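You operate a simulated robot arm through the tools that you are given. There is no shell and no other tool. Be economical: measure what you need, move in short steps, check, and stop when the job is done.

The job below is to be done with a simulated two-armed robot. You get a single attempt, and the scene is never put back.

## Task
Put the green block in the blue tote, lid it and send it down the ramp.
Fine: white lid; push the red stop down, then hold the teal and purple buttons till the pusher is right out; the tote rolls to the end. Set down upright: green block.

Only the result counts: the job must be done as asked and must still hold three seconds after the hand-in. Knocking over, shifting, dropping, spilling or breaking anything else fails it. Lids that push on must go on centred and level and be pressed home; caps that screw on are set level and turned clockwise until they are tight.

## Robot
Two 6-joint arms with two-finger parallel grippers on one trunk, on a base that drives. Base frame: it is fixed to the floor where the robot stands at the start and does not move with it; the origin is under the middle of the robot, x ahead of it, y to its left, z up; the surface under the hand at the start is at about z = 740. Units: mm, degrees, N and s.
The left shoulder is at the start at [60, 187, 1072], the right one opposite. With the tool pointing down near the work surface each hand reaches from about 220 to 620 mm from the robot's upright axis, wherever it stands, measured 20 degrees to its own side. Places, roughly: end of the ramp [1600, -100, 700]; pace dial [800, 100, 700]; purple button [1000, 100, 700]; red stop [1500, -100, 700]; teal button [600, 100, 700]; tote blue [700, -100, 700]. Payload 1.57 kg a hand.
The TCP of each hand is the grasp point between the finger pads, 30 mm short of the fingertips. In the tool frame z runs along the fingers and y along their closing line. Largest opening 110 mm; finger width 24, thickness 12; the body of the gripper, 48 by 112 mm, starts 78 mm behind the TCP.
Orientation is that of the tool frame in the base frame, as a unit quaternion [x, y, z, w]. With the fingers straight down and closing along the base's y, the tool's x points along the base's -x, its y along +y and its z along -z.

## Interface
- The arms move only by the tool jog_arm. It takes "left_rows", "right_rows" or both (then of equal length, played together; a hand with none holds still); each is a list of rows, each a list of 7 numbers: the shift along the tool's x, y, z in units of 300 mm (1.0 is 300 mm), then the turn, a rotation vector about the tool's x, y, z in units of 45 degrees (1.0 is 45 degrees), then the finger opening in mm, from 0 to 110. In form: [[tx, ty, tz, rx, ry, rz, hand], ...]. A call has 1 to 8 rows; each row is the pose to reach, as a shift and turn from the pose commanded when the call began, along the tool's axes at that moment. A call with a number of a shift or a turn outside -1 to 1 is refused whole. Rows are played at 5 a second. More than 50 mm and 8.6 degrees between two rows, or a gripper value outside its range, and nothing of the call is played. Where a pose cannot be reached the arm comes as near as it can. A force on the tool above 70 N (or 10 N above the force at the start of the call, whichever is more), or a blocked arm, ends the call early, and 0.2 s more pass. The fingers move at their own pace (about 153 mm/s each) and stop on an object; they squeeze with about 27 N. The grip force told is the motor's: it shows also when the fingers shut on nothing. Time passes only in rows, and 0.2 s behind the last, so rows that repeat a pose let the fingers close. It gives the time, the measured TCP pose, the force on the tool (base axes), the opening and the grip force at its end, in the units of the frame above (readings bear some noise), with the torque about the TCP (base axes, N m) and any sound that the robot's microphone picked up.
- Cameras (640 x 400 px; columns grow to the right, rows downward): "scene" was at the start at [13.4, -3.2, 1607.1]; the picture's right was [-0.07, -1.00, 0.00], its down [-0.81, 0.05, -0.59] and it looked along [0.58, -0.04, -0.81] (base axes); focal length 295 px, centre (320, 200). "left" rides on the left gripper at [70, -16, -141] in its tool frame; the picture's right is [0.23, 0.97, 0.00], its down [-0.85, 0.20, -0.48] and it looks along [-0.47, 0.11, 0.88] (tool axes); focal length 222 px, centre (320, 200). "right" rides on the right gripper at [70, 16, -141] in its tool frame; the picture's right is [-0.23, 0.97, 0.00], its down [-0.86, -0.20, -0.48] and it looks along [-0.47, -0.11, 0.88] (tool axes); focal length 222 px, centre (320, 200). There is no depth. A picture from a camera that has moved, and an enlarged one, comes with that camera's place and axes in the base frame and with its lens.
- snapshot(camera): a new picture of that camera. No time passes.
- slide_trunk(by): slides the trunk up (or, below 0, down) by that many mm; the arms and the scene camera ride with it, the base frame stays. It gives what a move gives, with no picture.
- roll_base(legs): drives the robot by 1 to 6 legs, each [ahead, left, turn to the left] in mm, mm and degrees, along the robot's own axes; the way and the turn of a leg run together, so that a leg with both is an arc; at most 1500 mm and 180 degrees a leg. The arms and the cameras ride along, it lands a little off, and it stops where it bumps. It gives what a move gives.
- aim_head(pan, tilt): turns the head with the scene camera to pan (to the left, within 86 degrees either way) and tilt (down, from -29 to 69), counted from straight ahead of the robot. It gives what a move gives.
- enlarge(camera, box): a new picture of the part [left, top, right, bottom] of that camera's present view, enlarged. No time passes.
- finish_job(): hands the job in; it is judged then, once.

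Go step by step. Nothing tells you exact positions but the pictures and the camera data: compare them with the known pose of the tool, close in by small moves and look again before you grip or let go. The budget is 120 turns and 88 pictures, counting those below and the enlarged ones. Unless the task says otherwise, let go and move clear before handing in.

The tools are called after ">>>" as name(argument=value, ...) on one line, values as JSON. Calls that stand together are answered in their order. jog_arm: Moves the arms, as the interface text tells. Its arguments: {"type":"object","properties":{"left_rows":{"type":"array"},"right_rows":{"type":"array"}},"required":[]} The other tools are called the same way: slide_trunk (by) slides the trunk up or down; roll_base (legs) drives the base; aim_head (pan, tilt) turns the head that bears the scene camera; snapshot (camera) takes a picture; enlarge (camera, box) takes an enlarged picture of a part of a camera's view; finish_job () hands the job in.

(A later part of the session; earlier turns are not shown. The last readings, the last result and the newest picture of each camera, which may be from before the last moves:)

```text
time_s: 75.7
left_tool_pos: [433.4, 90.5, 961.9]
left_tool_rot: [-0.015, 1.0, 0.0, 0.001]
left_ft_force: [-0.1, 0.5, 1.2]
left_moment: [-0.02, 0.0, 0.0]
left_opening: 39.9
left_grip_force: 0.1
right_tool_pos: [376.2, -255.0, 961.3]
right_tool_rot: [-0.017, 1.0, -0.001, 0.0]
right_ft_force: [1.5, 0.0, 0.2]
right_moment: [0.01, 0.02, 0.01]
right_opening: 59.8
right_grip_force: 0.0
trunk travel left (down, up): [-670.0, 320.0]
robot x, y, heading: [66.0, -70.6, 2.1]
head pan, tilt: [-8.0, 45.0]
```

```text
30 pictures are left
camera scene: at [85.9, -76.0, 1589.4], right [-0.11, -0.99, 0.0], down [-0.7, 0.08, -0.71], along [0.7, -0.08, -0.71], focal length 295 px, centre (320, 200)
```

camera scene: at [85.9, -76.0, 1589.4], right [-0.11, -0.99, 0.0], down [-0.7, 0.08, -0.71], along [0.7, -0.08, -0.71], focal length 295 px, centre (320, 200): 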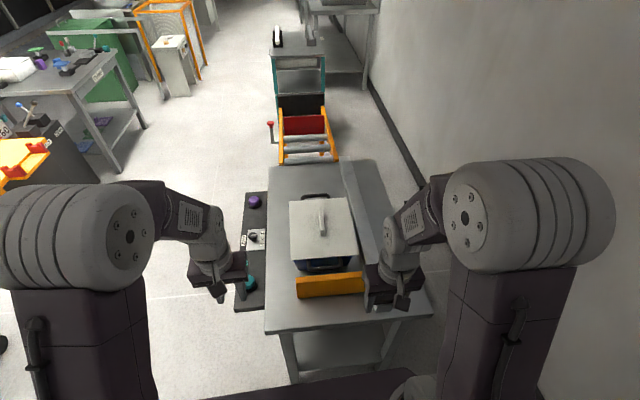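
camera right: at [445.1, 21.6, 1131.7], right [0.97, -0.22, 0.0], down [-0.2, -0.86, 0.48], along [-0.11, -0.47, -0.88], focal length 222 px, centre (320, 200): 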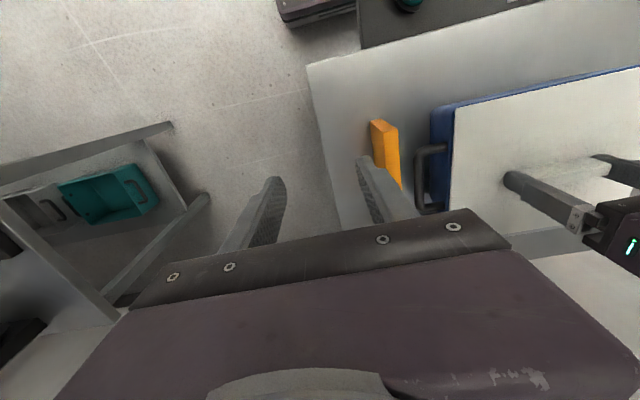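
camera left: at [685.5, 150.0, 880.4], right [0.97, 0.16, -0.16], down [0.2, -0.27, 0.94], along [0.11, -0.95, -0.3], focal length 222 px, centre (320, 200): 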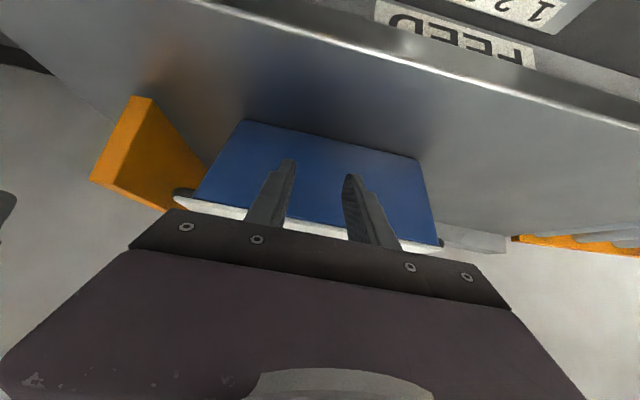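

Nothing was displaced. I'll pull both hands back and up, shift right 75 mm to be in line with the tote, then lower the trunk for a low end view.

>>> jog_arm(left_rows=[[0.1, 0, -0.08, 0, 0, 0, 40], [0.2, 0, -0.16, 0, 0, 0, 40], [0.3, 0, -0.24, 0, 0, 0, 40], [0.4, 0, -0.32, 0, 0, 0, 40]], right_rows=[[0.05, 0, -0.08, 0, 0, 0, 40], [0.1, 0, -0.16, 0, 0, 0, 40], [0.15, 0, -0.24, 0, 0, 0, 40], [0.2, 0, -0.32, 0, 0, 0, 40]])

>>> roll_base(legs=[[0, -75, -1.8]])

```text
time_s: 76.7
left_tool_pos: [307.7, 89.4, 1059.2]
left_tool_rot: [-0.015, 1.0, 0.001, 0.0]
left_ft_force: [-0.2, -1.1, -0.5]
left_moment: [-0.01, -0.06, -0.02]
left_opening: 40.0
left_grip_force: 0.1
right_tool_pos: [309.4, -258.3, 1057.3]
right_tool_rot: [-0.017, 1.0, -0.001, 0.001]
right_ft_force: [-0.6, -0.5, 0.3]
right_moment: [0.0, -0.08, 0.04]
right_opening: 40.0
right_grip_force: 0.0
trunk travel left (down, up): [-670.0, 320.0]
robot x, y, heading: [63.1, -67.9, 2.0]
head pan, tilt: [-8.0, 45.0]
```

```text
time_s: 77.7
left_tool_pos: [317.4, 6.2, 1058.7]
left_tool_rot: [0.002, 1.0, 0.0, 0.0]
left_ft_force: [-0.4, 0.5, -0.1]
left_moment: [0.04, -0.01, 0.02]
left_opening: 39.9
left_grip_force: 0.1
right_tool_pos: [307.8, -340.7, 1056.4]
right_tool_rot: [0.0, 1.0, 0.0, 0.0]
right_ft_force: [-0.2, 0.6, -0.5]
right_moment: [0.01, 0.02, -0.01]
right_opening: 39.9
right_grip_force: 0.1
trunk travel left (down, up): [-670.0, 320.0]
robot x, y, heading: [66.0, -143.4, 0.2]
head pan, tilt: [-8.0, 45.0]
```

>>> slide_trunk(by=-430)

>>> aim_head(pan=0, tilt=30)

>>> snapshot(camera="scene")

```text
refused: -430 is not a number from -400 to 400
```

```text
time_s: 78.5
left_tool_pos: [316.6, 4.1, 1058.7]
left_tool_rot: [0.001, 1.0, 0.0, 0.001]
left_ft_force: [0.1, 0.1, -0.1]
left_moment: [-0.02, -0.02, 0.03]
left_opening: 39.9
left_grip_force: 0.0
right_tool_pos: [307.6, -342.5, 1057.0]
right_tool_rot: [-0.001, 1.0, 0.0, 0.0]
right_ft_force: [0.7, -0.9, 0.1]
right_moment: [0.01, 0.01, -0.02]
right_opening: 40.4
right_grip_force: 0.0
trunk travel left (down, up): [-670.0, 320.0]
robot x, y, heading: [66.0, -144.0, 0.1]
head pan, tilt: [0.0, 30.0]
```

```text
29 pictures are left
camera scene: at [96.4, -142.1, 1611.9], right [0.0, -1.0, 0.0], down [-0.5, 0.0, -0.87], along [0.87, 0.0, -0.5], focal length 295 px, centre (320, 200)
```

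scene: 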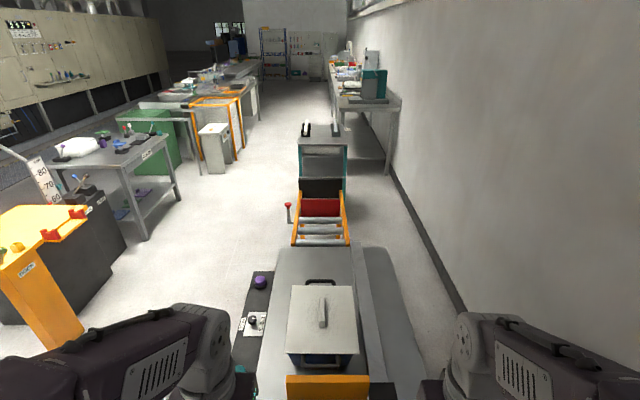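

>>> slide_trunk(by=-400)

>>> enlarge(camera="scene", box=[250, 170, 400, 270])

```text
time_s: 82.3
left_tool_pos: [317.5, 5.9, 658.4]
left_tool_rot: [0.001, 1.0, 0.001, 0.0]
left_ft_force: [-0.2, -0.1, 0.6]
left_moment: [0.0, 0.0, -0.03]
left_opening: 40.0
left_grip_force: 0.0
right_tool_pos: [308.9, -341.4, 656.4]
right_tool_rot: [-0.001, 1.0, 0.0, 0.0]
right_ft_force: [-1.1, 0.3, -0.5]
right_moment: [0.0, -0.01, -0.03]
right_opening: 39.9
right_grip_force: 0.0
trunk travel left (down, up): [-270.0, 720.0]
robot x, y, heading: [64.1, -142.4, 0.1]
head pan, tilt: [0.0, 30.0]
```

```text
4.00 times, centred on (325, 220) of scene
camera zoom: at [96.3, -141.0, 1212.0], right [0.0, -1.0, 0.0], down [-0.5, 0.0, -0.87], along [0.87, 0.0, -0.5], focal length 1178 px, centre (300, 120)
```

zoom: 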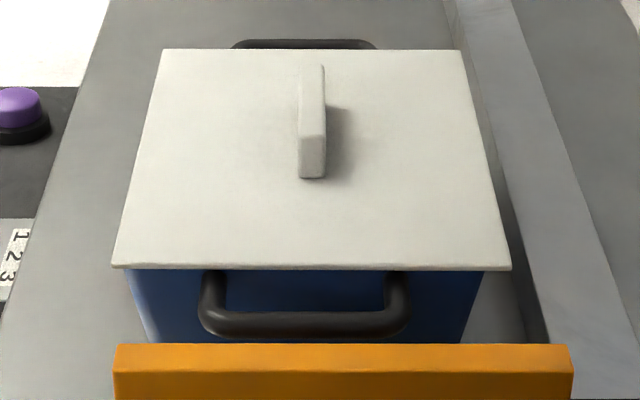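

Very useful view: lid is ~3.4 mm too far to −y now. Zoom for yaw.

>>> enlarge(camera="scene", box=[270, 228, 385, 268])

```text
5.57 times, centred on (328, 248) of scene
camera zoom: at [96.3, -141.0, 1212.0], right [0.0, -1.0, 0.0], down [-0.5, 0.0, -0.87], along [0.87, 0.0, -0.5], focal length 1640 px, centre (278, -67)
```

zoom: 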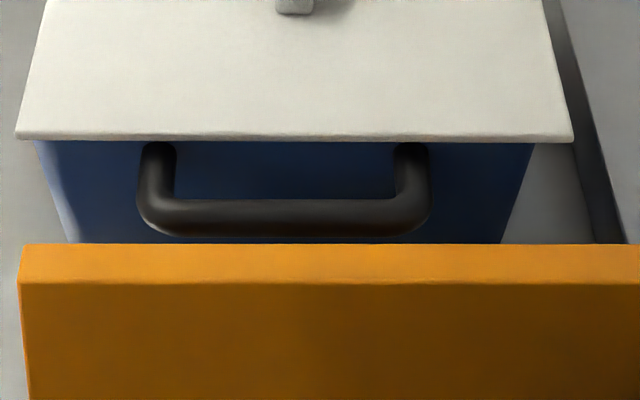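

Relative errors: yaw ≈ −1.2°, y −3.4 mm, x ≈ −5 mm. Return to the side position and redo the lid: target TCP (716.8, −147.3), yaw +1.2°.

>>> slide_trunk(by=400)

>>> slide_trunk(by=30)

>>> roll_base(legs=[[0, 780, 0], [490, 0, 0], [0, 0, -90], [200, 0, 0]])

>>> aim_head(pan=0, tilt=50)

```text
time_s: 86.1
left_tool_pos: [317.6, 5.4, 1058.7]
left_tool_rot: [0.0, 1.0, 0.0, 0.001]
left_ft_force: [0.6, -0.1, 0.2]
left_moment: [-0.03, 0.03, 0.05]
left_opening: 39.8
left_grip_force: 0.2
right_tool_pos: [308.3, -341.8, 1056.4]
right_tool_rot: [-0.001, 1.0, -0.001, 0.001]
right_ft_force: [-1.1, -0.7, 0.1]
right_moment: [0.02, 0.0, 0.02]
right_opening: 39.6
right_grip_force: 0.0
trunk travel left (down, up): [-670.0, 320.0]
robot x, y, heading: [65.0, -141.5, -0.0]
head pan, tilt: [0.0, 30.0]
```

```text
time_s: 86.9
left_tool_pos: [316.7, 6.9, 1089.2]
left_tool_rot: [0.001, 1.0, 0.0, 0.0]
left_ft_force: [-0.3, -0.2, 0.4]
left_moment: [0.01, 0.01, 0.02]
left_opening: 40.2
left_grip_force: 0.1
right_tool_pos: [309.1, -342.0, 1087.1]
right_tool_rot: [0.0, 1.0, 0.0, 0.0]
right_ft_force: [-0.3, 0.9, -0.3]
right_moment: [-0.04, 0.01, 0.02]
right_opening: 39.9
right_grip_force: 0.0
trunk travel left (down, up): [-700.0, 290.0]
robot x, y, heading: [63.2, -140.8, 0.1]
head pan, tilt: [0.0, 30.0]
```

```text
time_s: 98.7
left_tool_pos: [680.1, 183.8, 1089.0]
left_tool_rot: [0.722, 0.692, 0.0, 0.001]
left_ft_force: [0.7, -0.3, -0.7]
left_moment: [-0.01, -0.02, 0.0]
left_opening: 40.0
left_grip_force: 0.0
right_tool_pos: [331.8, 206.0, 1087.2]
right_tool_rot: [0.72, 0.694, -0.001, 0.001]
right_ft_force: [0.1, -0.3, -0.7]
right_moment: [0.01, 0.0, -0.02]
right_opening: 40.0
right_grip_force: 0.1
trunk travel left (down, up): [-700.0, 290.0]
robot x, y, heading: [541.0, 440.0, -92.1]
head pan, tilt: [0.0, 30.0]
```

```text
time_s: 99.5
left_tool_pos: [680.8, 182.9, 1089.0]
left_tool_rot: [0.721, 0.693, 0.0, 0.0]
left_ft_force: [0.0, -0.5, -0.6]
left_moment: [-0.01, 0.0, -0.02]
left_opening: 40.0
left_grip_force: 0.0
right_tool_pos: [332.8, 204.1, 1086.4]
right_tool_rot: [0.72, 0.694, 0.001, -0.001]
right_ft_force: [-0.1, -0.4, -0.3]
right_moment: [0.02, 0.02, 0.0]
right_opening: 40.2
right_grip_force: 0.2
trunk travel left (down, up): [-700.0, 290.0]
robot x, y, heading: [539.8, 442.5, -92.2]
head pan, tilt: [0.0, 50.0]
```

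>>> jog_arm(left_rows=[[-0.12, 0.02, 0.08, 0, 0, -0.006, 60], [-0.24, 0.04, 0.16, 0, 0, -0.012, 80], [-0.36, 0.06, 0.24, 0, 0, -0.018, 100], [-0.48, 0.08, 0.32, 0, 0, -0.024, 108], [-0.6, 0.1, 0.4, 0, 0, -0.029, 108], [-0.74, 0.12, 0.42, 0, 0, -0.029, 108], [-0.88, 0.13, 0.44, 0, 0, -0.029, 108], [-1.0, 0.14, 0.46, 0, 0, -0.029, 108]])

>>> enlarge(camera="left", box=[180, 30, 450, 250])

```text
time_s: 101.3
left_tool_pos: [708.8, -117.6, 951.0]
left_tool_rot: [0.712, 0.702, 0.001, 0.0]
left_ft_force: [0.8, -0.3, 0.5]
left_moment: [0.02, 0.01, -0.01]
left_opening: 107.8
left_grip_force: 0.1
right_tool_pos: [332.3, 203.9, 1086.6]
right_tool_rot: [0.72, 0.694, 0.001, 0.0]
right_ft_force: [0.2, 0.1, 0.2]
right_moment: [-0.01, 0.01, 0.0]
right_opening: 40.0
right_grip_force: 0.1
trunk travel left (down, up): [-700.0, 290.0]
robot x, y, heading: [542.8, 439.9, -92.0]
head pan, tilt: [0.0, 50.0]
```

```text
1.82 times, centred on (315, 140) of left
camera zoom: at [695.1, -49.0, 1093.6], right [0.98, 0.21, 0.0], down [0.19, -0.86, 0.48], along [0.1, -0.47, -0.88], focal length 404 px, centre (329, 309)
```

zoom: 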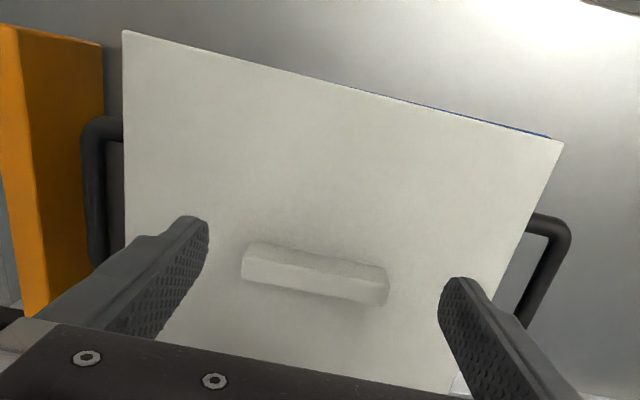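

Confirmed: blue rim peeks out at the front right. Regrip at the lid's present pose, lift a little, correct (+5 x, +3.4 y, +1.2°), and set down.

>>> jog_arm(left_rows=[[-0.108, 0.003, 0.08, 0, 0, 0, 108], [-0.108, 0.003, 0.2, 0, 0, 0, 108], [-0.108, 0.003, 0.245, 0, 0, 0, 108], [-0.108, 0.003, 0.245, 0, 0, 0, 80], [-0.108, 0.003, 0.245, 0, 0, 0, 60], [-0.108, 0.003, 0.245, 0, 0, 0, 60]])

>>> jog_arm(left_rows=[[0, 0, -0.01, 0, 0, 0, 60], [0, 0, -0.03, 0, 0, 0, 60], [0, 0, -0.05, 0, 0, 0, 60], [0, 0, -0.05, 0, 0, 0, 60]])

>>> enlarge(camera="left", box=[180, 10, 480, 240])

```text
time_s: 102.7
left_tool_pos: [709.2, -150.6, 876.9]
left_tool_rot: [0.713, 0.701, -0.001, 0.0]
left_ft_force: [0.0, 1.4, 3.9]
left_moment: [0.31, 0.16, 0.04]
left_opening: 89.4
left_grip_force: 27.1
right_tool_pos: [333.0, 204.6, 1086.5]
right_tool_rot: [0.721, 0.693, -0.001, 0.0]
right_ft_force: [-1.6, -0.9, -0.3]
right_moment: [-0.03, 0.01, 0.0]
right_opening: 40.1
right_grip_force: 0.0
trunk travel left (down, up): [-700.0, 290.0]
robot x, y, heading: [538.4, 439.0, -92.0]
head pan, tilt: [0.0, 50.0]
```

```text
time_s: 103.7
left_tool_pos: [711.3, -151.0, 892.3]
left_tool_rot: [0.713, 0.701, 0.0, 0.0]
left_ft_force: [-0.2, -1.0, -2.0]
left_moment: [0.02, -0.01, -0.02]
left_opening: 89.5
left_grip_force: 27.1
right_tool_pos: [331.9, 204.5, 1086.1]
right_tool_rot: [0.72, 0.694, 0.0, 0.0]
right_ft_force: [0.0, 0.9, 0.6]
right_moment: [-0.01, -0.04, -0.03]
right_opening: 39.9
right_grip_force: 0.0
trunk travel left (down, up): [-700.0, 290.0]
robot x, y, heading: [541.7, 439.5, -92.0]
head pan, tilt: [0.0, 50.0]
```

```text
1.74 times, centred on (330, 125) of left
camera zoom: at [696.4, -81.8, 1033.9], right [0.98, 0.21, 0.0], down [0.19, -0.86, 0.48], along [0.1, -0.47, -0.88], focal length 386 px, centre (303, 330)
```

zoom: 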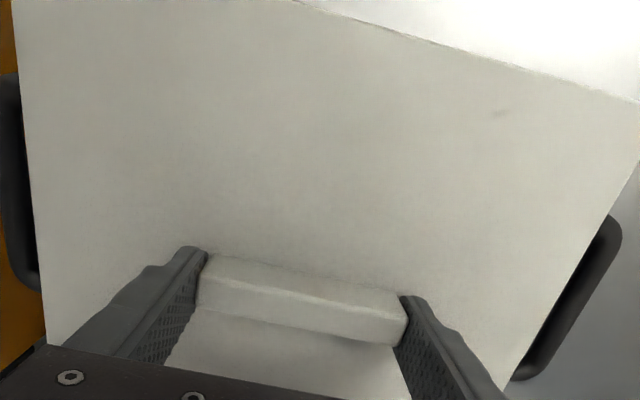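

>>> jog_arm(left_rows=[[0.0117, 0.0165, 0, 0, 0, -0.0267, 60], [0.0117, 0.0165, 0.02, 0, 0, -0.0267, 60], [0.0117, 0.0165, 0.035, 0, 0, -0.0267, 60], [0.0117, 0.0165, 0.035, 0, 0, -0.0267, 60]])

>>> jog_arm(left_rows=[[0, 0, 0.01, 0, 0, 0, 60], [0, 0, 0.01, 0, 0, 0, 60]])

>>> jog_arm(left_rows=[[0, 0, 0.01, 0, 0, 0, 60], [0, 0, 0.01, 0, 0, 0, 60]])

>>> jog_arm(left_rows=[[0, 0, 0.01, 0, 0, 0, 60], [0, 0, 0.01, 0, 0, 0, 60]])

```text
time_s: 104.7
left_tool_pos: [716.5, -148.6, 880.6]
left_tool_rot: [0.705, 0.709, -0.001, 0.001]
left_ft_force: [0.1, -0.1, -1.5]
left_moment: [0.03, 0.05, 0.0]
left_opening: 89.4
left_grip_force: 26.5
right_tool_pos: [333.2, 204.5, 1086.8]
right_tool_rot: [0.72, 0.694, 0.0, 0.0]
right_ft_force: [0.3, -0.5, -0.5]
right_moment: [0.0, 0.0, 0.02]
right_opening: 39.8
right_grip_force: 0.0
trunk travel left (down, up): [-700.0, 290.0]
robot x, y, heading: [541.4, 440.7, -92.1]
head pan, tilt: [0.0, 50.0]
```

```text
time_s: 105.3
left_tool_pos: [715.2, -147.9, 878.7]
left_tool_rot: [0.706, 0.708, -0.001, 0.001]
left_ft_force: [0.7, 0.3, -1.9]
left_moment: [0.0, 0.03, 0.01]
left_opening: 89.6
left_grip_force: 27.2
right_tool_pos: [333.3, 204.1, 1086.5]
right_tool_rot: [0.72, 0.694, 0.0, 0.0]
right_ft_force: [0.3, -0.2, 0.3]
right_moment: [0.02, 0.0, 0.01]
right_opening: 40.1
right_grip_force: 0.2
trunk travel left (down, up): [-700.0, 290.0]
robot x, y, heading: [543.4, 439.0, -92.0]
head pan, tilt: [0.0, 50.0]
```

```text
time_s: 105.9
left_tool_pos: [716.1, -148.2, 877.1]
left_tool_rot: [0.705, 0.709, -0.001, 0.001]
left_ft_force: [1.6, -2.1, 9.0]
left_moment: [0.53, 0.14, 0.01]
left_opening: 89.4
left_grip_force: 27.2
right_tool_pos: [333.7, 206.7, 1086.6]
right_tool_rot: [0.72, 0.694, 0.0, 0.001]
right_ft_force: [0.6, -0.4, -0.8]
right_moment: [-0.02, 0.04, 0.02]
right_opening: 39.9
right_grip_force: 0.0
trunk travel left (down, up): [-700.0, 290.0]
robot x, y, heading: [544.8, 440.6, -92.1]
head pan, tilt: [0.0, 50.0]
```

```text
time_s: 106.5
left_tool_pos: [716.4, -147.9, 874.5]
left_tool_rot: [0.705, 0.709, -0.002, 0.001]
left_ft_force: [3.0, -7.2, 19.3]
left_moment: [0.01, 0.1, 0.29]
left_opening: 89.6
left_grip_force: 26.6
right_tool_pos: [332.6, 205.6, 1087.0]
right_tool_rot: [0.72, 0.694, 0.0, 0.001]
right_ft_force: [0.2, 0.2, 0.8]
right_moment: [0.03, 0.01, -0.04]
right_opening: 40.0
right_grip_force: 0.0
trunk travel left (down, up): [-700.0, 290.0]
robot x, y, heading: [542.8, 438.1, -92.1]
head pan, tilt: [0.0, 50.0]
```

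>>> jog_arm(left_rows=[[0, 0, 0.01, 0, 0, 0, 60], [0, 0, 0.01, 0, 0, 0, 60]])

>>> jog_arm(left_rows=[[0, 0, 0.01, 0, 0, 0, 60], [0, 0, 0.01, 0, 0, 0, 60]])

>>> jog_arm(left_rows=[[0, 0, 0.01, 0, 0, 0, 60], [0, 0, 0.01, 0, 0, 0, 60]])

```text
time_s: 107.1
left_tool_pos: [714.6, -148.5, 875.1]
left_tool_rot: [0.705, 0.709, -0.003, 0.004]
left_ft_force: [5.9, -11.1, 40.5]
left_moment: [0.37, 0.29, 0.26]
left_opening: 89.3
left_grip_force: 27.0
right_tool_pos: [332.8, 207.4, 1087.7]
right_tool_rot: [0.719, 0.695, -0.001, 0.001]
right_ft_force: [-0.6, -0.9, 1.1]
right_moment: [0.02, -0.01, 0.01]
right_opening: 40.1
right_grip_force: 0.1
trunk travel left (down, up): [-700.0, 290.0]
robot x, y, heading: [542.6, 436.3, -92.3]
head pan, tilt: [0.0, 50.0]
```

```text
time_s: 107.7
left_tool_pos: [717.4, -146.7, 874.7]
left_tool_rot: [0.706, 0.709, -0.005, 0.006]
left_ft_force: [7.3, -9.4, 54.4]
left_moment: [0.89, 0.3, 0.09]
left_opening: 89.5
left_grip_force: 27.2
right_tool_pos: [332.7, 209.2, 1088.0]
right_tool_rot: [0.72, 0.694, -0.002, 0.001]
right_ft_force: [-1.0, 0.0, -0.1]
right_moment: [0.0, -0.02, -0.02]
right_opening: 39.8
right_grip_force: 0.0
trunk travel left (down, up): [-700.0, 290.0]
robot x, y, heading: [541.9, 440.7, -92.0]
head pan, tilt: [0.0, 50.0]
```

```text
time_s: 108.3
left_tool_pos: [716.0, -147.1, 874.4]
left_tool_rot: [0.705, 0.709, -0.008, 0.009]
left_ft_force: [12.0, -6.4, 66.9]
left_moment: [1.22, 0.37, -0.1]
left_opening: 89.5
left_grip_force: 27.1
right_tool_pos: [331.0, 210.7, 1088.1]
right_tool_rot: [0.72, 0.694, -0.004, 0.003]
right_ft_force: [0.8, 0.4, -0.2]
right_moment: [0.02, -0.01, 0.0]
right_opening: 40.3
right_grip_force: 0.1
trunk travel left (down, up): [-700.0, 290.0]
robot x, y, heading: [541.8, 438.7, -92.1]
head pan, tilt: [0.0, 50.0]
```

Now test whether the lid is fixed: unload and lift slightly while gripping.

>>> jog_arm(left_rows=[[0, 0, -0.02, 0, 0, 0, 60], [0, 0, -0.037, 0, 0, 0, 60], [0, 0, -0.037, 0, 0, 0, 60]])

>>> jog_arm(left_rows=[[0, 0, -0.01, 0, 0, 0, 60], [0, 0, -0.01, 0, 0, 0, 60]])

```text
time_s: 109.1
left_tool_pos: [714.4, -146.7, 874.8]
left_tool_rot: [0.706, 0.709, 0.0, 0.0]
left_ft_force: [2.8, -4.6, 18.3]
left_moment: [-0.83, -0.08, -0.02]
left_opening: 89.6
left_grip_force: 27.0
right_tool_pos: [333.3, 205.3, 1087.0]
right_tool_rot: [0.72, 0.694, -0.001, 0.0]
right_ft_force: [-0.2, 0.2, 0.7]
right_moment: [0.0, -0.02, -0.03]
right_opening: 40.1
right_grip_force: 0.1
trunk travel left (down, up): [-700.0, 290.0]
robot x, y, heading: [540.8, 441.5, -92.4]
head pan, tilt: [0.0, 50.0]
```

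```text
time_s: 109.7
left_tool_pos: [715.9, -147.3, 875.8]
left_tool_rot: [0.706, 0.708, 0.001, -0.001]
left_ft_force: [-0.3, -0.5, -3.2]
left_moment: [0.0, -0.02, 0.01]
left_opening: 89.7
left_grip_force: 26.9
right_tool_pos: [332.4, 204.8, 1086.6]
right_tool_rot: [0.72, 0.694, -0.001, 0.0]
right_ft_force: [0.4, 0.1, -0.2]
right_moment: [0.01, -0.01, -0.01]
right_opening: 40.2
right_grip_force: 0.0
trunk travel left (down, up): [-700.0, 290.0]
robot x, y, heading: [540.8, 439.9, -92.0]
head pan, tilt: [0.0, 50.0]
```

>>> jog_arm(left_rows=[[0, 0, -0.01, 0, 0, 0, 60], [0, 0, -0.01, 0, 0, 0, 60]])

>>> jog_arm(left_rows=[[0, 0, -0.01, 0, 0, 0, 60], [0, 0, -0.01, 0, 0, 0, 60]])

>>> enlarge(camera="scene", box=[220, 170, 330, 270])

```text
time_s: 110.3
left_tool_pos: [715.7, -148.1, 880.9]
left_tool_rot: [0.705, 0.709, 0.0, 0.0]
left_ft_force: [0.1, -0.2, -1.2]
left_moment: [0.01, 0.03, -0.01]
left_opening: 89.4
left_grip_force: 26.9
right_tool_pos: [333.8, 204.4, 1087.6]
right_tool_rot: [0.72, 0.694, 0.0, 0.0]
right_ft_force: [0.1, 0.6, -0.3]
right_moment: [-0.01, -0.02, -0.02]
right_opening: 40.1
right_grip_force: 0.1
trunk travel left (down, up): [-700.0, 290.0]
robot x, y, heading: [537.6, 442.5, -92.0]
head pan, tilt: [0.0, 50.0]
```

```text
time_s: 110.9
left_tool_pos: [715.7, -147.4, 883.8]
left_tool_rot: [0.706, 0.708, 0.0, 0.001]
left_ft_force: [-0.5, -0.4, -1.6]
left_moment: [0.0, -0.04, -0.01]
left_opening: 89.5
left_grip_force: 27.1
right_tool_pos: [333.4, 204.5, 1086.6]
right_tool_rot: [0.72, 0.694, 0.0, 0.0]
right_ft_force: [0.1, 0.4, -0.2]
right_moment: [-0.02, 0.02, -0.03]
right_opening: 40.0
right_grip_force: 0.2
trunk travel left (down, up): [-700.0, 290.0]
robot x, y, heading: [540.2, 438.9, -92.0]
head pan, tilt: [0.0, 50.0]
```

```text
4.00 times, centred on (275, 220) of scene
camera zoom: at [541.1, 423.5, 1612.5], right [-1.0, 0.04, 0.0], down [0.03, 0.77, -0.64], along [-0.02, -0.64, -0.77], focal length 1178 px, centre (500, 120)
```

zoom: 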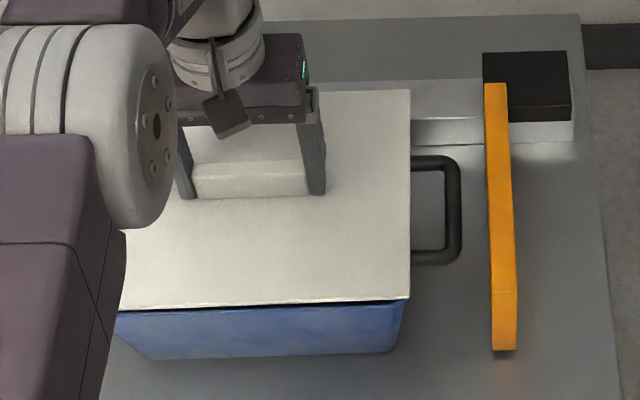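

Contact height is repeatable, so the lid is seating on the rim; now set it down again at this aligned pose and press firmly.

>>> jog_arm(left_rows=[[0, 0, 0.02, 0, 0, 0, 60], [0, 0, 0.035, 0, 0, 0, 60], [0, 0, 0.045, 0, 0, 0, 60], [0, 0, 0.055, 0, 0, 0, 60], [0, 0, 0.065, 0, 0, 0, 60], [0, 0, 0.07, 0, 0, 0, 60], [0, 0, 0.07, 0, 0, 0, 60]])

>>> jog_arm(left_rows=[[0, 0, -0.02, 0, 0, 0, 60], [0, 0, -0.035, 0, 0, 0, 60], [0, 0, -0.04, 0, 0, 0, 60], [0, 0, -0.04, 0, 0, 0, 90], [0, 0, -0.04, 0, 0, 0, 108], [0, 0, -0.04, 0, 0, 0, 108], [0, 0, -0.14, 0, 0, 0, 108], [0, 0, -0.28, 0, 0, 0, 108]])

>>> snapshot(camera="left")

```text
time_s: 112.4
left_tool_pos: [715.8, -151.9, 873.4]
left_tool_rot: [0.705, 0.709, -0.009, 0.009]
left_ft_force: [2.5, 8.5, 35.5]
left_moment: [1.56, 1.1, -0.36]
left_opening: 89.7
left_grip_force: 27.1
right_tool_pos: [332.5, 207.8, 1087.2]
right_tool_rot: [0.719, 0.695, -0.001, 0.0]
right_ft_force: [0.4, -0.3, -0.1]
right_moment: [0.05, 0.03, -0.03]
right_opening: 40.3
right_grip_force: 0.0
trunk travel left (down, up): [-700.0, 290.0]
robot x, y, heading: [540.6, 438.5, -92.2]
head pan, tilt: [0.0, 50.0]
stopped in row 7 (left hand): the force on the tool passed its limit at 70 N (the readings are from after the stop); the commanded pose is now the measured one
```

```text
time_s: 114.2
left_tool_pos: [715.0, -151.8, 954.2]
left_tool_rot: [0.705, 0.709, -0.005, 0.007]
left_ft_force: [0.0, -0.4, 1.1]
left_moment: [0.0, 0.0, 0.02]
left_opening: 107.9
left_grip_force: 0.1
right_tool_pos: [333.3, 204.7, 1087.1]
right_tool_rot: [0.72, 0.694, 0.0, 0.0]
right_ft_force: [0.2, -0.3, 0.8]
right_moment: [-0.03, 0.03, -0.01]
right_opening: 39.9
right_grip_force: 0.1
trunk travel left (down, up): [-700.0, 290.0]
robot x, y, heading: [537.6, 440.6, -92.1]
head pan, tilt: [0.0, 50.0]
```

```text
23 pictures are left
camera left: at [699.2, -80.4, 1094.4], right [0.97, 0.23, 0.0], down [0.2, -0.85, 0.49], along [0.11, -0.48, -0.87], focal length 222 px, centre (320, 200)
```

left: 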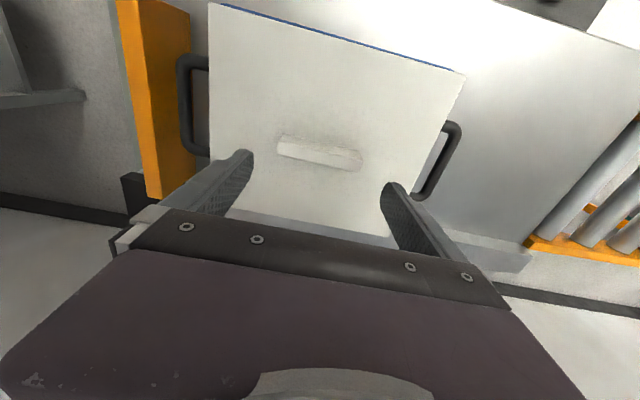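

The force stop made the lid slip about 4 mm toward −y. Measure, then regrip and correct again, pressing a bit gentler.

>>> enlarge(camera="left", box=[170, 0, 480, 220])

```text
1.82 times, centred on (325, 110) of left
camera zoom: at [699.2, -80.4, 1094.4], right [0.97, 0.23, 0.0], down [0.2, -0.85, 0.49], along [0.11, -0.48, -0.87], focal length 404 px, centre (311, 364)
```

zoom: 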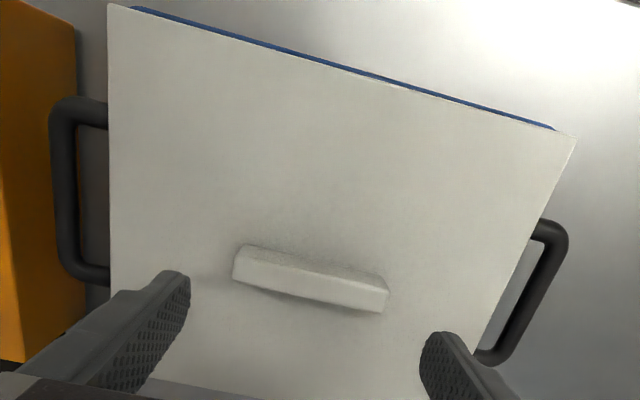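

Yaw and x are now right (blue strip even, symmetrical ends); only y is ~5.5 mm too far back. Regrip, shift +5.5 mm in y and set down.

>>> jog_arm(left_rows=[[0, 0, 0.1, 0, 0.0215, 0, 108], [0, 0, 0.2, 0, 0.0215, 0, 108], [0, 0, 0.257, 0, 0.0215, 0, 108], [0, 0, 0.257, 0, 0.0215, 0, 80], [0, 0, 0.257, 0, 0.0215, 0, 60], [0, 0, 0.257, 0, 0.0215, 0, 60]])

>>> jog_arm(left_rows=[[0, 0, -0.015, 0, 0, 0, 60], [0, 0, -0.03, 0, 0, 0, 60], [0.018, 0, -0.03, 0, 0, 0, 60], [0.018, 0, -0.03, 0, 0, 0, 60], [0.018, 0, -0.01, 0, 0, 0, 60], [0.018, 0, 0.0, 0, 0, 0, 60], [0.018, 0, 0.0, 0, 0, 0, 60]])

```text
time_s: 115.6
left_tool_pos: [714.8, -154.8, 877.6]
left_tool_rot: [0.705, 0.709, 0.001, 0.001]
left_ft_force: [0.0, 0.3, -0.5]
left_moment: [0.11, -0.21, -0.08]
left_opening: 89.4
left_grip_force: 26.8
right_tool_pos: [333.4, 204.1, 1086.8]
right_tool_rot: [0.72, 0.694, 0.0, 0.0]
right_ft_force: [1.0, -0.6, -0.5]
right_moment: [-0.03, 0.02, -0.04]
right_opening: 40.0
right_grip_force: 0.1
trunk travel left (down, up): [-700.0, 290.0]
robot x, y, heading: [541.9, 437.4, -92.2]
head pan, tilt: [0.0, 50.0]
```

```text
time_s: 117.2
left_tool_pos: [715.1, -148.5, 878.0]
left_tool_rot: [0.705, 0.709, -0.001, 0.002]
left_ft_force: [1.8, -1.7, 3.0]
left_moment: [0.45, 0.1, 0.05]
left_opening: 89.7
left_grip_force: 26.9
right_tool_pos: [333.7, 205.0, 1087.3]
right_tool_rot: [0.72, 0.694, 0.0, 0.0]
right_ft_force: [0.0, -0.4, -0.2]
right_moment: [0.0, -0.04, 0.02]
right_opening: 40.1
right_grip_force: 0.2
trunk travel left (down, up): [-700.0, 290.0]
robot x, y, heading: [541.0, 439.5, -92.2]
head pan, tilt: [0.0, 50.0]
```

>>> jog_arm(left_rows=[[0, 0, 0.01, 0, 0, 0, 60], [0, 0, 0.02, 0, 0, 0, 60], [0, 0, 0.03, 0, 0, 0, 60], [0, 0, 0.03, 0, 0, 0, 60]])

>>> jog_arm(left_rows=[[0, 0, 0.008, 0, 0, 0, 60], [0, 0, 0.016, 0, 0, 0, 60], [0, 0, 0.016, 0, 0, 0, 60]])

```text
time_s: 118.2
left_tool_pos: [715.9, -149.0, 875.7]
left_tool_rot: [0.705, 0.709, -0.004, 0.005]
left_ft_force: [7.8, -8.1, 49.0]
left_moment: [0.56, 0.64, -0.06]
left_opening: 89.5
left_grip_force: 27.1
right_tool_pos: [331.8, 207.7, 1087.7]
right_tool_rot: [0.72, 0.694, -0.002, 0.002]
right_ft_force: [1.0, 0.4, -0.4]
right_moment: [0.0, -0.02, -0.05]
right_opening: 39.8
right_grip_force: 0.0
trunk travel left (down, up): [-700.0, 290.0]
robot x, y, heading: [543.3, 442.6, -92.3]
head pan, tilt: [0.0, 50.0]
```

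```text
time_s: 119.0
left_tool_pos: [714.9, -152.0, 875.1]
left_tool_rot: [0.705, 0.709, -0.008, 0.009]
left_ft_force: [1.4, 5.8, 36.3]
left_moment: [1.36, 0.82, -0.18]
left_opening: 89.7
left_grip_force: 27.4
right_tool_pos: [332.2, 207.7, 1087.0]
right_tool_rot: [0.719, 0.695, -0.002, 0.002]
right_ft_force: [-0.4, -0.4, -0.4]
right_moment: [0.01, -0.01, -0.02]
right_opening: 40.3
right_grip_force: 0.2
trunk travel left (down, up): [-700.0, 290.0]
robot x, y, heading: [541.4, 439.7, -91.9]
head pan, tilt: [0.0, 50.0]
stopped in row 3 (left hand): the force on the tool passed its limit at 70 N (the readings are from after the stop); the commanded pose is now the measured one
```

The lid slid −y again under load. Release and look; next press will be with closed fingertips on the handle top rather than while gripping.

>>> jog_arm(left_rows=[[0, 0, -0.015, 0, 0, 0, 60], [0, 0, -0.03, 0, 0.02, 0, 60], [0, 0, -0.03, 0, 0.02, 0, 95], [0, 0, -0.03, 0, 0.02, 0, 108], [0, 0, -0.03, 0, 0.02, 0, 108], [0, 0, -0.12, 0, 0.02, 0, 108], [0.0, 0, -0.27, 0, 0.02, 0, 108]])

>>> enlarge(camera="left", box=[170, 0, 480, 220])

```text
time_s: 120.7
left_tool_pos: [714.1, -152.7, 951.8]
left_tool_rot: [0.705, 0.709, 0.0, 0.0]
left_ft_force: [-0.2, 0.0, -0.1]
left_moment: [-0.01, 0.0, 0.01]
left_opening: 108.3
left_grip_force: 0.0
right_tool_pos: [333.3, 205.8, 1087.1]
right_tool_rot: [0.72, 0.694, 0.0, 0.0]
right_ft_force: [0.0, -0.3, 0.1]
right_moment: [-0.03, 0.05, -0.01]
right_opening: 40.1
right_grip_force: 0.1
trunk travel left (down, up): [-700.0, 290.0]
robot x, y, heading: [543.4, 439.8, -91.9]
head pan, tilt: [0.0, 50.0]
```

```text
1.82 times, centred on (325, 110) of left
camera zoom: at [698.1, -83.2, 1093.5], right [0.97, 0.23, 0.0], down [0.2, -0.85, 0.48], along [0.11, -0.47, -0.88], focal length 404 px, centre (311, 364)
```

zoom: 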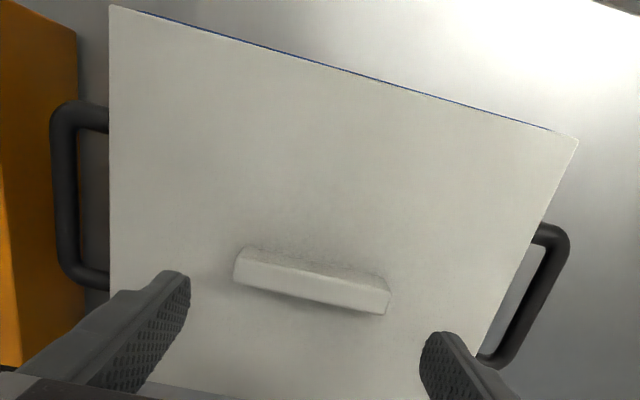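

Lid is still ~4.7 mm behind centre. Regrip, shift +4.7 mm, set down lightly and release without pressing.

>>> jog_arm(left_rows=[[-0.004, 0, 0.1, 0, 0, 0, 108], [-0.004, 0, 0.2, 0, 0, 0, 108], [-0.004, 0, 0.245, 0, 0, 0, 108], [-0.004, 0, 0.245, 0, 0, 0, 80], [-0.004, 0, 0.245, 0, 0, 0, 60], [-0.004, 0, 0.245, 0, 0, 0, 60]])

>>> jog_arm(left_rows=[[0, 0, -0.015, 0, 0, 0, 60], [0, 0, -0.03, 0, 0, 0, 60], [0.0157, 0, -0.03, 0, 0, 0, 60], [0.0157, 0, -0.03, 0, 0, 0, 60], [0.0157, 0, -0.01, 0, 0, 0, 60], [0.0157, 0, 0.003, 0, 0, 0, 60], [0.0157, 0, 0.003, 0, 0, 0, 60]])

>>> jog_arm(left_rows=[[0, 0, 0, 0, 0, 0, 95], [0, 0, 0, 0, 0, 0, 108], [0, 0, 0, 0, 0, 0, 108], [0, 0, -0.1, 0, 0, 0, 108], [0.0, 0, -0.24, 0, 0, 0, 108]])

>>> enlarge(camera="left", box=[170, 0, 480, 220])

```text
time_s: 122.0
left_tool_pos: [715.4, -153.2, 877.4]
left_tool_rot: [0.705, 0.709, 0.001, 0.0]
left_ft_force: [-0.4, -0.5, 0.6]
left_moment: [0.09, 0.21, 0.08]
left_opening: 89.6
left_grip_force: 27.3
right_tool_pos: [332.2, 204.4, 1085.6]
right_tool_rot: [0.72, 0.694, -0.001, 0.0]
right_ft_force: [-0.4, 0.7, 0.1]
right_moment: [0.0, 0.05, -0.04]
right_opening: 39.8
right_grip_force: 0.1
trunk travel left (down, up): [-700.0, 290.0]
robot x, y, heading: [544.7, 438.1, -92.2]
head pan, tilt: [0.0, 50.0]
```

```text
time_s: 123.7
left_tool_pos: [716.3, -146.9, 876.5]
left_tool_rot: [0.705, 0.709, -0.001, 0.001]
left_ft_force: [2.2, -2.4, 8.9]
left_moment: [0.71, -0.01, -0.06]
left_opening: 89.7
left_grip_force: 26.8
right_tool_pos: [333.2, 203.0, 1087.0]
right_tool_rot: [0.72, 0.694, 0.0, -0.001]
right_ft_force: [0.1, 0.7, 0.4]
right_moment: [-0.01, 0.0, -0.01]
right_opening: 40.1
right_grip_force: 0.0
trunk travel left (down, up): [-700.0, 290.0]
robot x, y, heading: [543.5, 437.2, -92.2]
head pan, tilt: [0.0, 50.0]
```

```text
time_s: 124.8
left_tool_pos: [715.5, -146.0, 951.0]
left_tool_rot: [0.705, 0.709, 0.0, 0.0]
left_ft_force: [0.2, 1.0, -0.1]
left_moment: [-0.05, -0.04, -0.01]
left_opening: 108.4
left_grip_force: 0.1
right_tool_pos: [333.9, 206.2, 1087.0]
right_tool_rot: [0.72, 0.694, 0.001, 0.0]
right_ft_force: [-0.4, -0.6, 0.9]
right_moment: [0.0, 0.02, -0.03]
right_opening: 39.8
right_grip_force: 0.1
trunk travel left (down, up): [-700.0, 290.0]
robot x, y, heading: [542.4, 438.2, -92.0]
head pan, tilt: [0.0, 50.0]
```

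```text
1.82 times, centred on (325, 110) of left
camera zoom: at [699.5, -77.3, 1091.8], right [0.97, 0.23, 0.0], down [0.2, -0.85, 0.48], along [0.11, -0.47, -0.88], focal length 404 px, centre (311, 364)
```

zoom: 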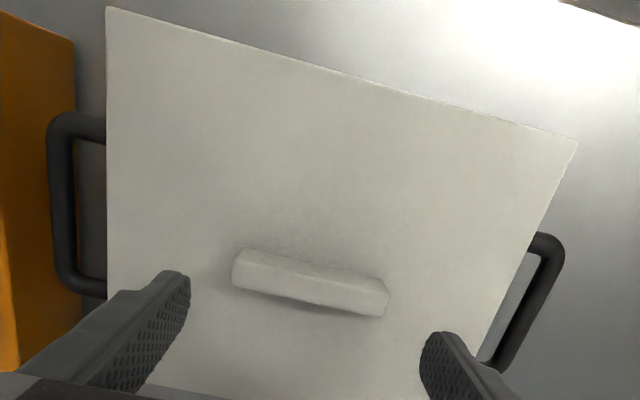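

Lid now looks centred (offset ≈0 in y, x, yaw). Close the fingers and press straight down on the handle top.

>>> jog_arm(left_rows=[[-0.01, 0, 0, 0, 0, 0, 60], [-0.01, 0, 0, 0, 0, 0, 10], [-0.01, 0, 0, 0, 0, 0, 0], [-0.01, 0, 0.08, 0, 0, 0, 0], [-0.01, 0, 0.14, 0, 0, 0, 0]])

>>> jog_arm(left_rows=[[0, 0, 0.015, 0, 0, 0, 0], [0, 0, 0.03, 0, 0, 0, 0], [0, 0, 0.03, 0, 0, 0, 0]])

```text
time_s: 126.0
left_tool_pos: [714.7, -151.1, 906.9]
left_tool_rot: [0.705, 0.709, 0.0, 0.0]
left_ft_force: [-1.0, -0.1, -0.3]
left_moment: [0.01, 0.01, 0.02]
left_opening: 0.0
left_grip_force: 21.1
right_tool_pos: [333.4, 204.7, 1086.5]
right_tool_rot: [0.72, 0.694, 0.0, 0.0]
right_ft_force: [0.6, 0.3, 0.6]
right_moment: [-0.02, 0.0, 0.02]
right_opening: 39.9
right_grip_force: 0.0
trunk travel left (down, up): [-700.0, 290.0]
robot x, y, heading: [540.4, 437.6, -92.1]
head pan, tilt: [0.0, 50.0]
```

```text
time_s: 126.8
left_tool_pos: [714.4, -151.1, 906.1]
left_tool_rot: [0.705, 0.709, -0.005, 0.006]
left_ft_force: [4.0, -7.4, 48.1]
left_moment: [0.24, -0.1, -0.1]
left_opening: 0.1
left_grip_force: 21.9
right_tool_pos: [331.8, 209.3, 1089.3]
right_tool_rot: [0.72, 0.694, -0.001, 0.003]
right_ft_force: [-0.6, -0.1, 0.5]
right_moment: [0.0, -0.01, -0.01]
right_opening: 40.0
right_grip_force: 0.1
trunk travel left (down, up): [-700.0, 290.0]
robot x, y, heading: [540.7, 436.8, -92.4]
head pan, tilt: [0.0, 50.0]
```

>>> jog_arm(left_rows=[[0, 0, 0.009, 0, 0, 0, 0], [0, 0, 0.009, 0, 0, 0, 0]])

>>> jog_arm(left_rows=[[0, 0, -0.02, 0, 0, 0, 0], [0, 0, -0.05, 0, 0, 0, 0], [0, 0, -0.15, 0, 0, 0, 40], [0, 0, -0.25, 0, 0, 0, 100], [0.05, 0, -0.25, 0, 0, 0, 108]])

>>> enlarge(camera="left", box=[170, 0, 480, 220])

```text
time_s: 127.5
left_tool_pos: [715.1, -151.4, 903.5]
left_tool_rot: [0.705, 0.709, -0.008, 0.008]
left_ft_force: [7.3, -8.5, 61.7]
left_moment: [0.38, -0.2, -0.13]
left_opening: 0.1
left_grip_force: 21.3
right_tool_pos: [331.9, 210.1, 1087.9]
right_tool_rot: [0.72, 0.694, -0.001, 0.003]
right_ft_force: [-0.1, 0.0, -0.2]
right_moment: [-0.04, -0.01, 0.01]
right_opening: 39.8
right_grip_force: 0.1
trunk travel left (down, up): [-700.0, 290.0]
robot x, y, heading: [538.0, 438.1, -91.9]
head pan, tilt: [0.0, 50.0]
```

```text
time_s: 128.7
left_tool_pos: [716.6, -135.1, 970.8]
left_tool_rot: [0.705, 0.709, 0.0, -0.001]
left_ft_force: [-0.4, -0.4, -0.8]
left_moment: [-0.01, -0.02, -0.01]
left_opening: 107.9
left_grip_force: 0.0
right_tool_pos: [334.6, 204.5, 1086.8]
right_tool_rot: [0.72, 0.694, 0.0, 0.0]
right_ft_force: [0.0, 0.6, -0.2]
right_moment: [0.01, -0.03, 0.0]
right_opening: 39.9
right_grip_force: 0.1
trunk travel left (down, up): [-700.0, 290.0]
robot x, y, heading: [542.5, 441.1, -92.1]
head pan, tilt: [0.0, 50.0]
```

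```text
1.82 times, centred on (325, 110) of left
camera zoom: at [700.1, -65.3, 1111.7], right [0.97, 0.23, 0.0], down [0.2, -0.85, 0.48], along [0.11, -0.46, -0.88], focal length 404 px, centre (311, 364)
```

zoom: 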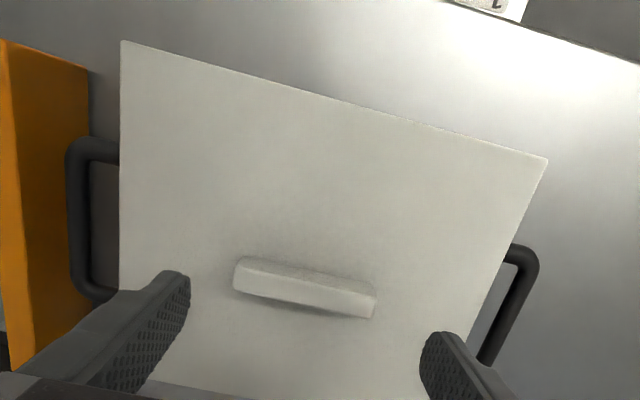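

The fingertips dropped 2.6 mm during that last press — the lid went home. I'll press once more to confirm the height stays.

>>> jog_arm(left_rows=[[-0.045, 0, 0, 0, 0, 0, 40], [-0.045, 0, 0, 0, 0, 0, 0], [-0.045, 0, 0.1, 0, 0, 0, 0], [-0.045, 0, 0.2, 0, 0, 0, 0], [-0.045, 0, 0.23, 0, 0, 0, 0], [-0.045, 0, 0.25, 0, 0, 0, 0], [-0.045, 0, 0.26, 0, 0, 0, 0], [-0.045, 0, 0.26, 0, 0, 0, 0]])

>>> jog_arm(left_rows=[[0, 0, 0.005, 0, 0, 0, 0], [0, 0, 0.005, 0, 0, 0, 0]])

```text
time_s: 130.4
left_tool_pos: [715.4, -154.8, 904.9]
left_tool_rot: [0.705, 0.709, -0.009, 0.01]
left_ft_force: [-0.1, 10.4, 38.2]
left_moment: [0.74, 0.05, -0.01]
left_opening: 0.0
left_grip_force: 21.4
right_tool_pos: [332.1, 207.7, 1086.0]
right_tool_rot: [0.719, 0.695, -0.001, 0.0]
right_ft_force: [0.3, -0.6, -0.9]
right_moment: [0.07, 0.02, 0.02]
right_opening: 39.9
right_grip_force: 0.0
trunk travel left (down, up): [-700.0, 290.0]
robot x, y, heading: [541.3, 442.7, -92.1]
head pan, tilt: [0.0, 50.0]
stopped in row 8 (left hand): the force on the tool passed its limit at 72 N (the readings are from after the stop); the commanded pose is now the measured one
```

```text
time_s: 131.0
left_tool_pos: [716.3, -153.1, 905.4]
left_tool_rot: [0.705, 0.709, -0.011, 0.014]
left_ft_force: [0.5, -1.2, 50.3]
left_moment: [0.48, -0.03, -0.07]
left_opening: 0.1
left_grip_force: 21.3
right_tool_pos: [332.2, 209.2, 1086.6]
right_tool_rot: [0.72, 0.694, -0.002, 0.003]
right_ft_force: [-0.7, -0.2, 0.0]
right_moment: [0.04, 0.04, 0.0]
right_opening: 40.1
right_grip_force: 0.1
trunk travel left (down, up): [-700.0, 290.0]
robot x, y, heading: [542.4, 440.5, -92.3]
head pan, tilt: [0.0, 50.0]
```

>>> jog_arm(left_rows=[[0, 0, -0.02, 0, 0.02, 0, 0], [0, 0, -0.05, 0, 0.028, 0, 0], [0, 0, -0.2, 0, 0.028, 0, 20], [0.1, 0, -0.25, 0, 0.028, 0, 40]])

>>> enlarge(camera="left", box=[170, 0, 480, 220])

```text
time_s: 132.0
left_tool_pos: [714.6, -123.5, 972.2]
left_tool_rot: [0.705, 0.709, 0.002, -0.001]
left_ft_force: [0.4, -0.4, -0.4]
left_moment: [-0.03, 0.01, 0.02]
left_opening: 40.0
left_grip_force: 0.1
right_tool_pos: [333.6, 206.2, 1086.1]
right_tool_rot: [0.72, 0.694, -0.001, 0.0]
right_ft_force: [0.6, 0.8, 0.4]
right_moment: [-0.05, -0.03, -0.03]
right_opening: 40.0
right_grip_force: 0.2
trunk travel left (down, up): [-700.0, 290.0]
robot x, y, heading: [540.7, 440.2, -92.0]
head pan, tilt: [0.0, 50.0]
```

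```text
1.82 times, centred on (325, 110) of left
camera zoom: at [699.5, -54.7, 1114.1], right [0.97, 0.23, 0.0], down [0.2, -0.86, 0.48], along [0.11, -0.46, -0.88], focal length 404 px, centre (311, 364)
```

zoom: 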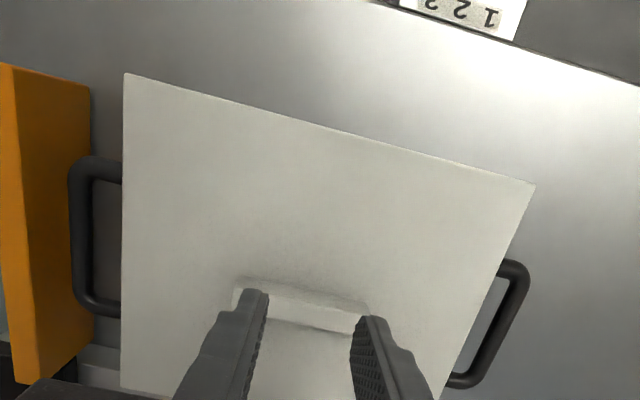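

Lid is centred. I'll do one low-level look at the lid/rim seam to confirm it is fully down and level.

>>> jog_arm(left_rows=[[0.14, 0, 0, 0, 0, 0, 0], [0.28, 0, 0, 0, 0, 0, 0], [0.36, 0, 0, 0, 0, 0, 0]])

>>> jog_arm(left_rows=[[0.1, 0, 0, 0, -0.167, 0, 0], [0.2, 0, 0, 0, -0.333, 0, 0], [0.2, 0, 0.05, 0, -0.5, 0, 0], [0.2, 0, 0.1, 0, -0.667, 0, 0], [0.2, 0, 0.15, 0, -0.833, 0, 0], [0.2, 0, 0.25, 0, -1.0, 0, 0], [0.2, 0, 0.33, 0, -1.0, 0, 0]])

>>> slide_trunk(by=-125)

>>> enlarge(camera="left", box=[150, 140, 470, 280])

```text
time_s: 132.8
left_tool_pos: [715.5, -15.5, 972.6]
left_tool_rot: [0.705, 0.709, 0.001, 0.0]
left_ft_force: [1.0, 0.2, 0.0]
left_moment: [0.0, 0.03, 0.04]
left_opening: 0.2
left_grip_force: 22.0
right_tool_pos: [333.0, 204.8, 1086.2]
right_tool_rot: [0.72, 0.694, 0.0, 0.0]
right_ft_force: [0.0, -0.8, -0.3]
right_moment: [0.02, 0.02, 0.01]
right_opening: 40.5
right_grip_force: 0.0
trunk travel left (down, up): [-700.0, 290.0]
robot x, y, heading: [541.8, 439.5, -92.0]
head pan, tilt: [0.0, 50.0]
```

```text
time_s: 134.4
left_tool_pos: [706.1, -5.3, 926.7]
left_tool_rot: [0.653, 0.656, -0.266, 0.269]
left_ft_force: [-0.3, 0.1, -0.1]
left_moment: [-0.03, 0.0, 0.03]
left_opening: 0.0
left_grip_force: 21.8
left hand out of reach, approached as far as the arm can: row 3, 4, 5, 6, 7
right_tool_pos: [332.4, 205.1, 1087.9]
right_tool_rot: [0.72, 0.694, 0.0, 0.001]
right_ft_force: [0.6, 0.7, -0.4]
right_moment: [0.01, 0.0, 0.04]
right_opening: 40.1
right_grip_force: 0.1
trunk travel left (down, up): [-700.0, 290.0]
robot x, y, heading: [540.2, 436.4, -91.8]
head pan, tilt: [0.0, 50.0]
```

```text
time_s: 135.9
left_tool_pos: [705.8, -4.6, 803.4]
left_tool_rot: [0.653, 0.656, -0.265, 0.268]
left_ft_force: [0.0, 0.5, 1.1]
left_moment: [0.0, -0.01, -0.05]
left_opening: 0.0
left_grip_force: 21.6
right_tool_pos: [333.7, 204.0, 962.1]
right_tool_rot: [0.72, 0.694, 0.0, -0.001]
right_ft_force: [0.6, 0.1, 0.3]
right_moment: [0.03, -0.03, -0.02]
right_opening: 40.1
right_grip_force: 0.1
trunk travel left (down, up): [-575.0, 415.0]
robot x, y, heading: [537.1, 439.4, -92.1]
head pan, tilt: [0.0, 50.0]
```

```text
2.00 times, centred on (310, 210) of left
camera zoom: at [689.1, 143.0, 855.1], right [0.97, 0.17, -0.16], down [0.2, -0.27, 0.94], along [0.11, -0.95, -0.3], focal length 444 px, centre (340, 180)
```

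zoom: 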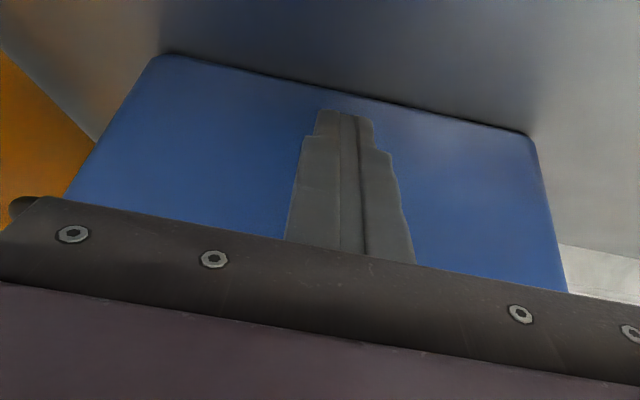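

>>> slide_trunk(by=30)

>>> enlarge(camera="left", box=[160, 165, 460, 265])

```text
time_s: 136.7
left_tool_pos: [704.7, -5.2, 831.4]
left_tool_rot: [0.653, 0.656, -0.266, 0.269]
left_ft_force: [-0.2, 0.0, 0.2]
left_moment: [-0.01, -0.01, -0.01]
left_opening: 0.1
left_grip_force: 21.3
right_tool_pos: [333.4, 204.1, 991.3]
right_tool_rot: [0.72, 0.694, -0.001, 0.0]
right_ft_force: [0.3, 0.9, 0.7]
right_moment: [0.03, 0.02, 0.01]
right_opening: 40.0
right_grip_force: 0.1
trunk travel left (down, up): [-605.0, 385.0]
robot x, y, heading: [540.8, 434.8, -92.3]
head pan, tilt: [0.0, 50.0]
```

```text
2.13 times, centred on (310, 215) of left
camera zoom: at [689.1, 142.8, 885.0], right [0.97, 0.17, -0.16], down [0.2, -0.28, 0.94], along [0.11, -0.95, -0.3], focal length 474 px, centre (341, 168)
```

zoom: 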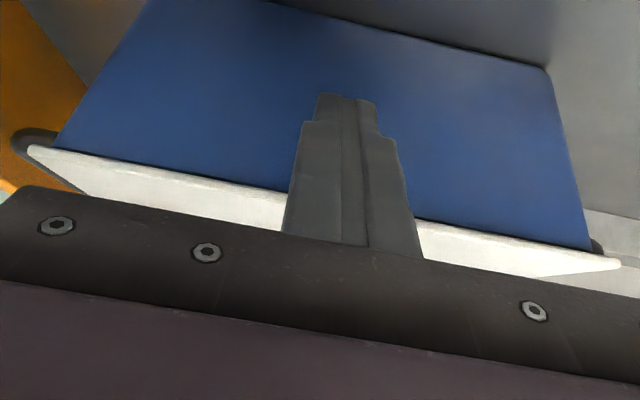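

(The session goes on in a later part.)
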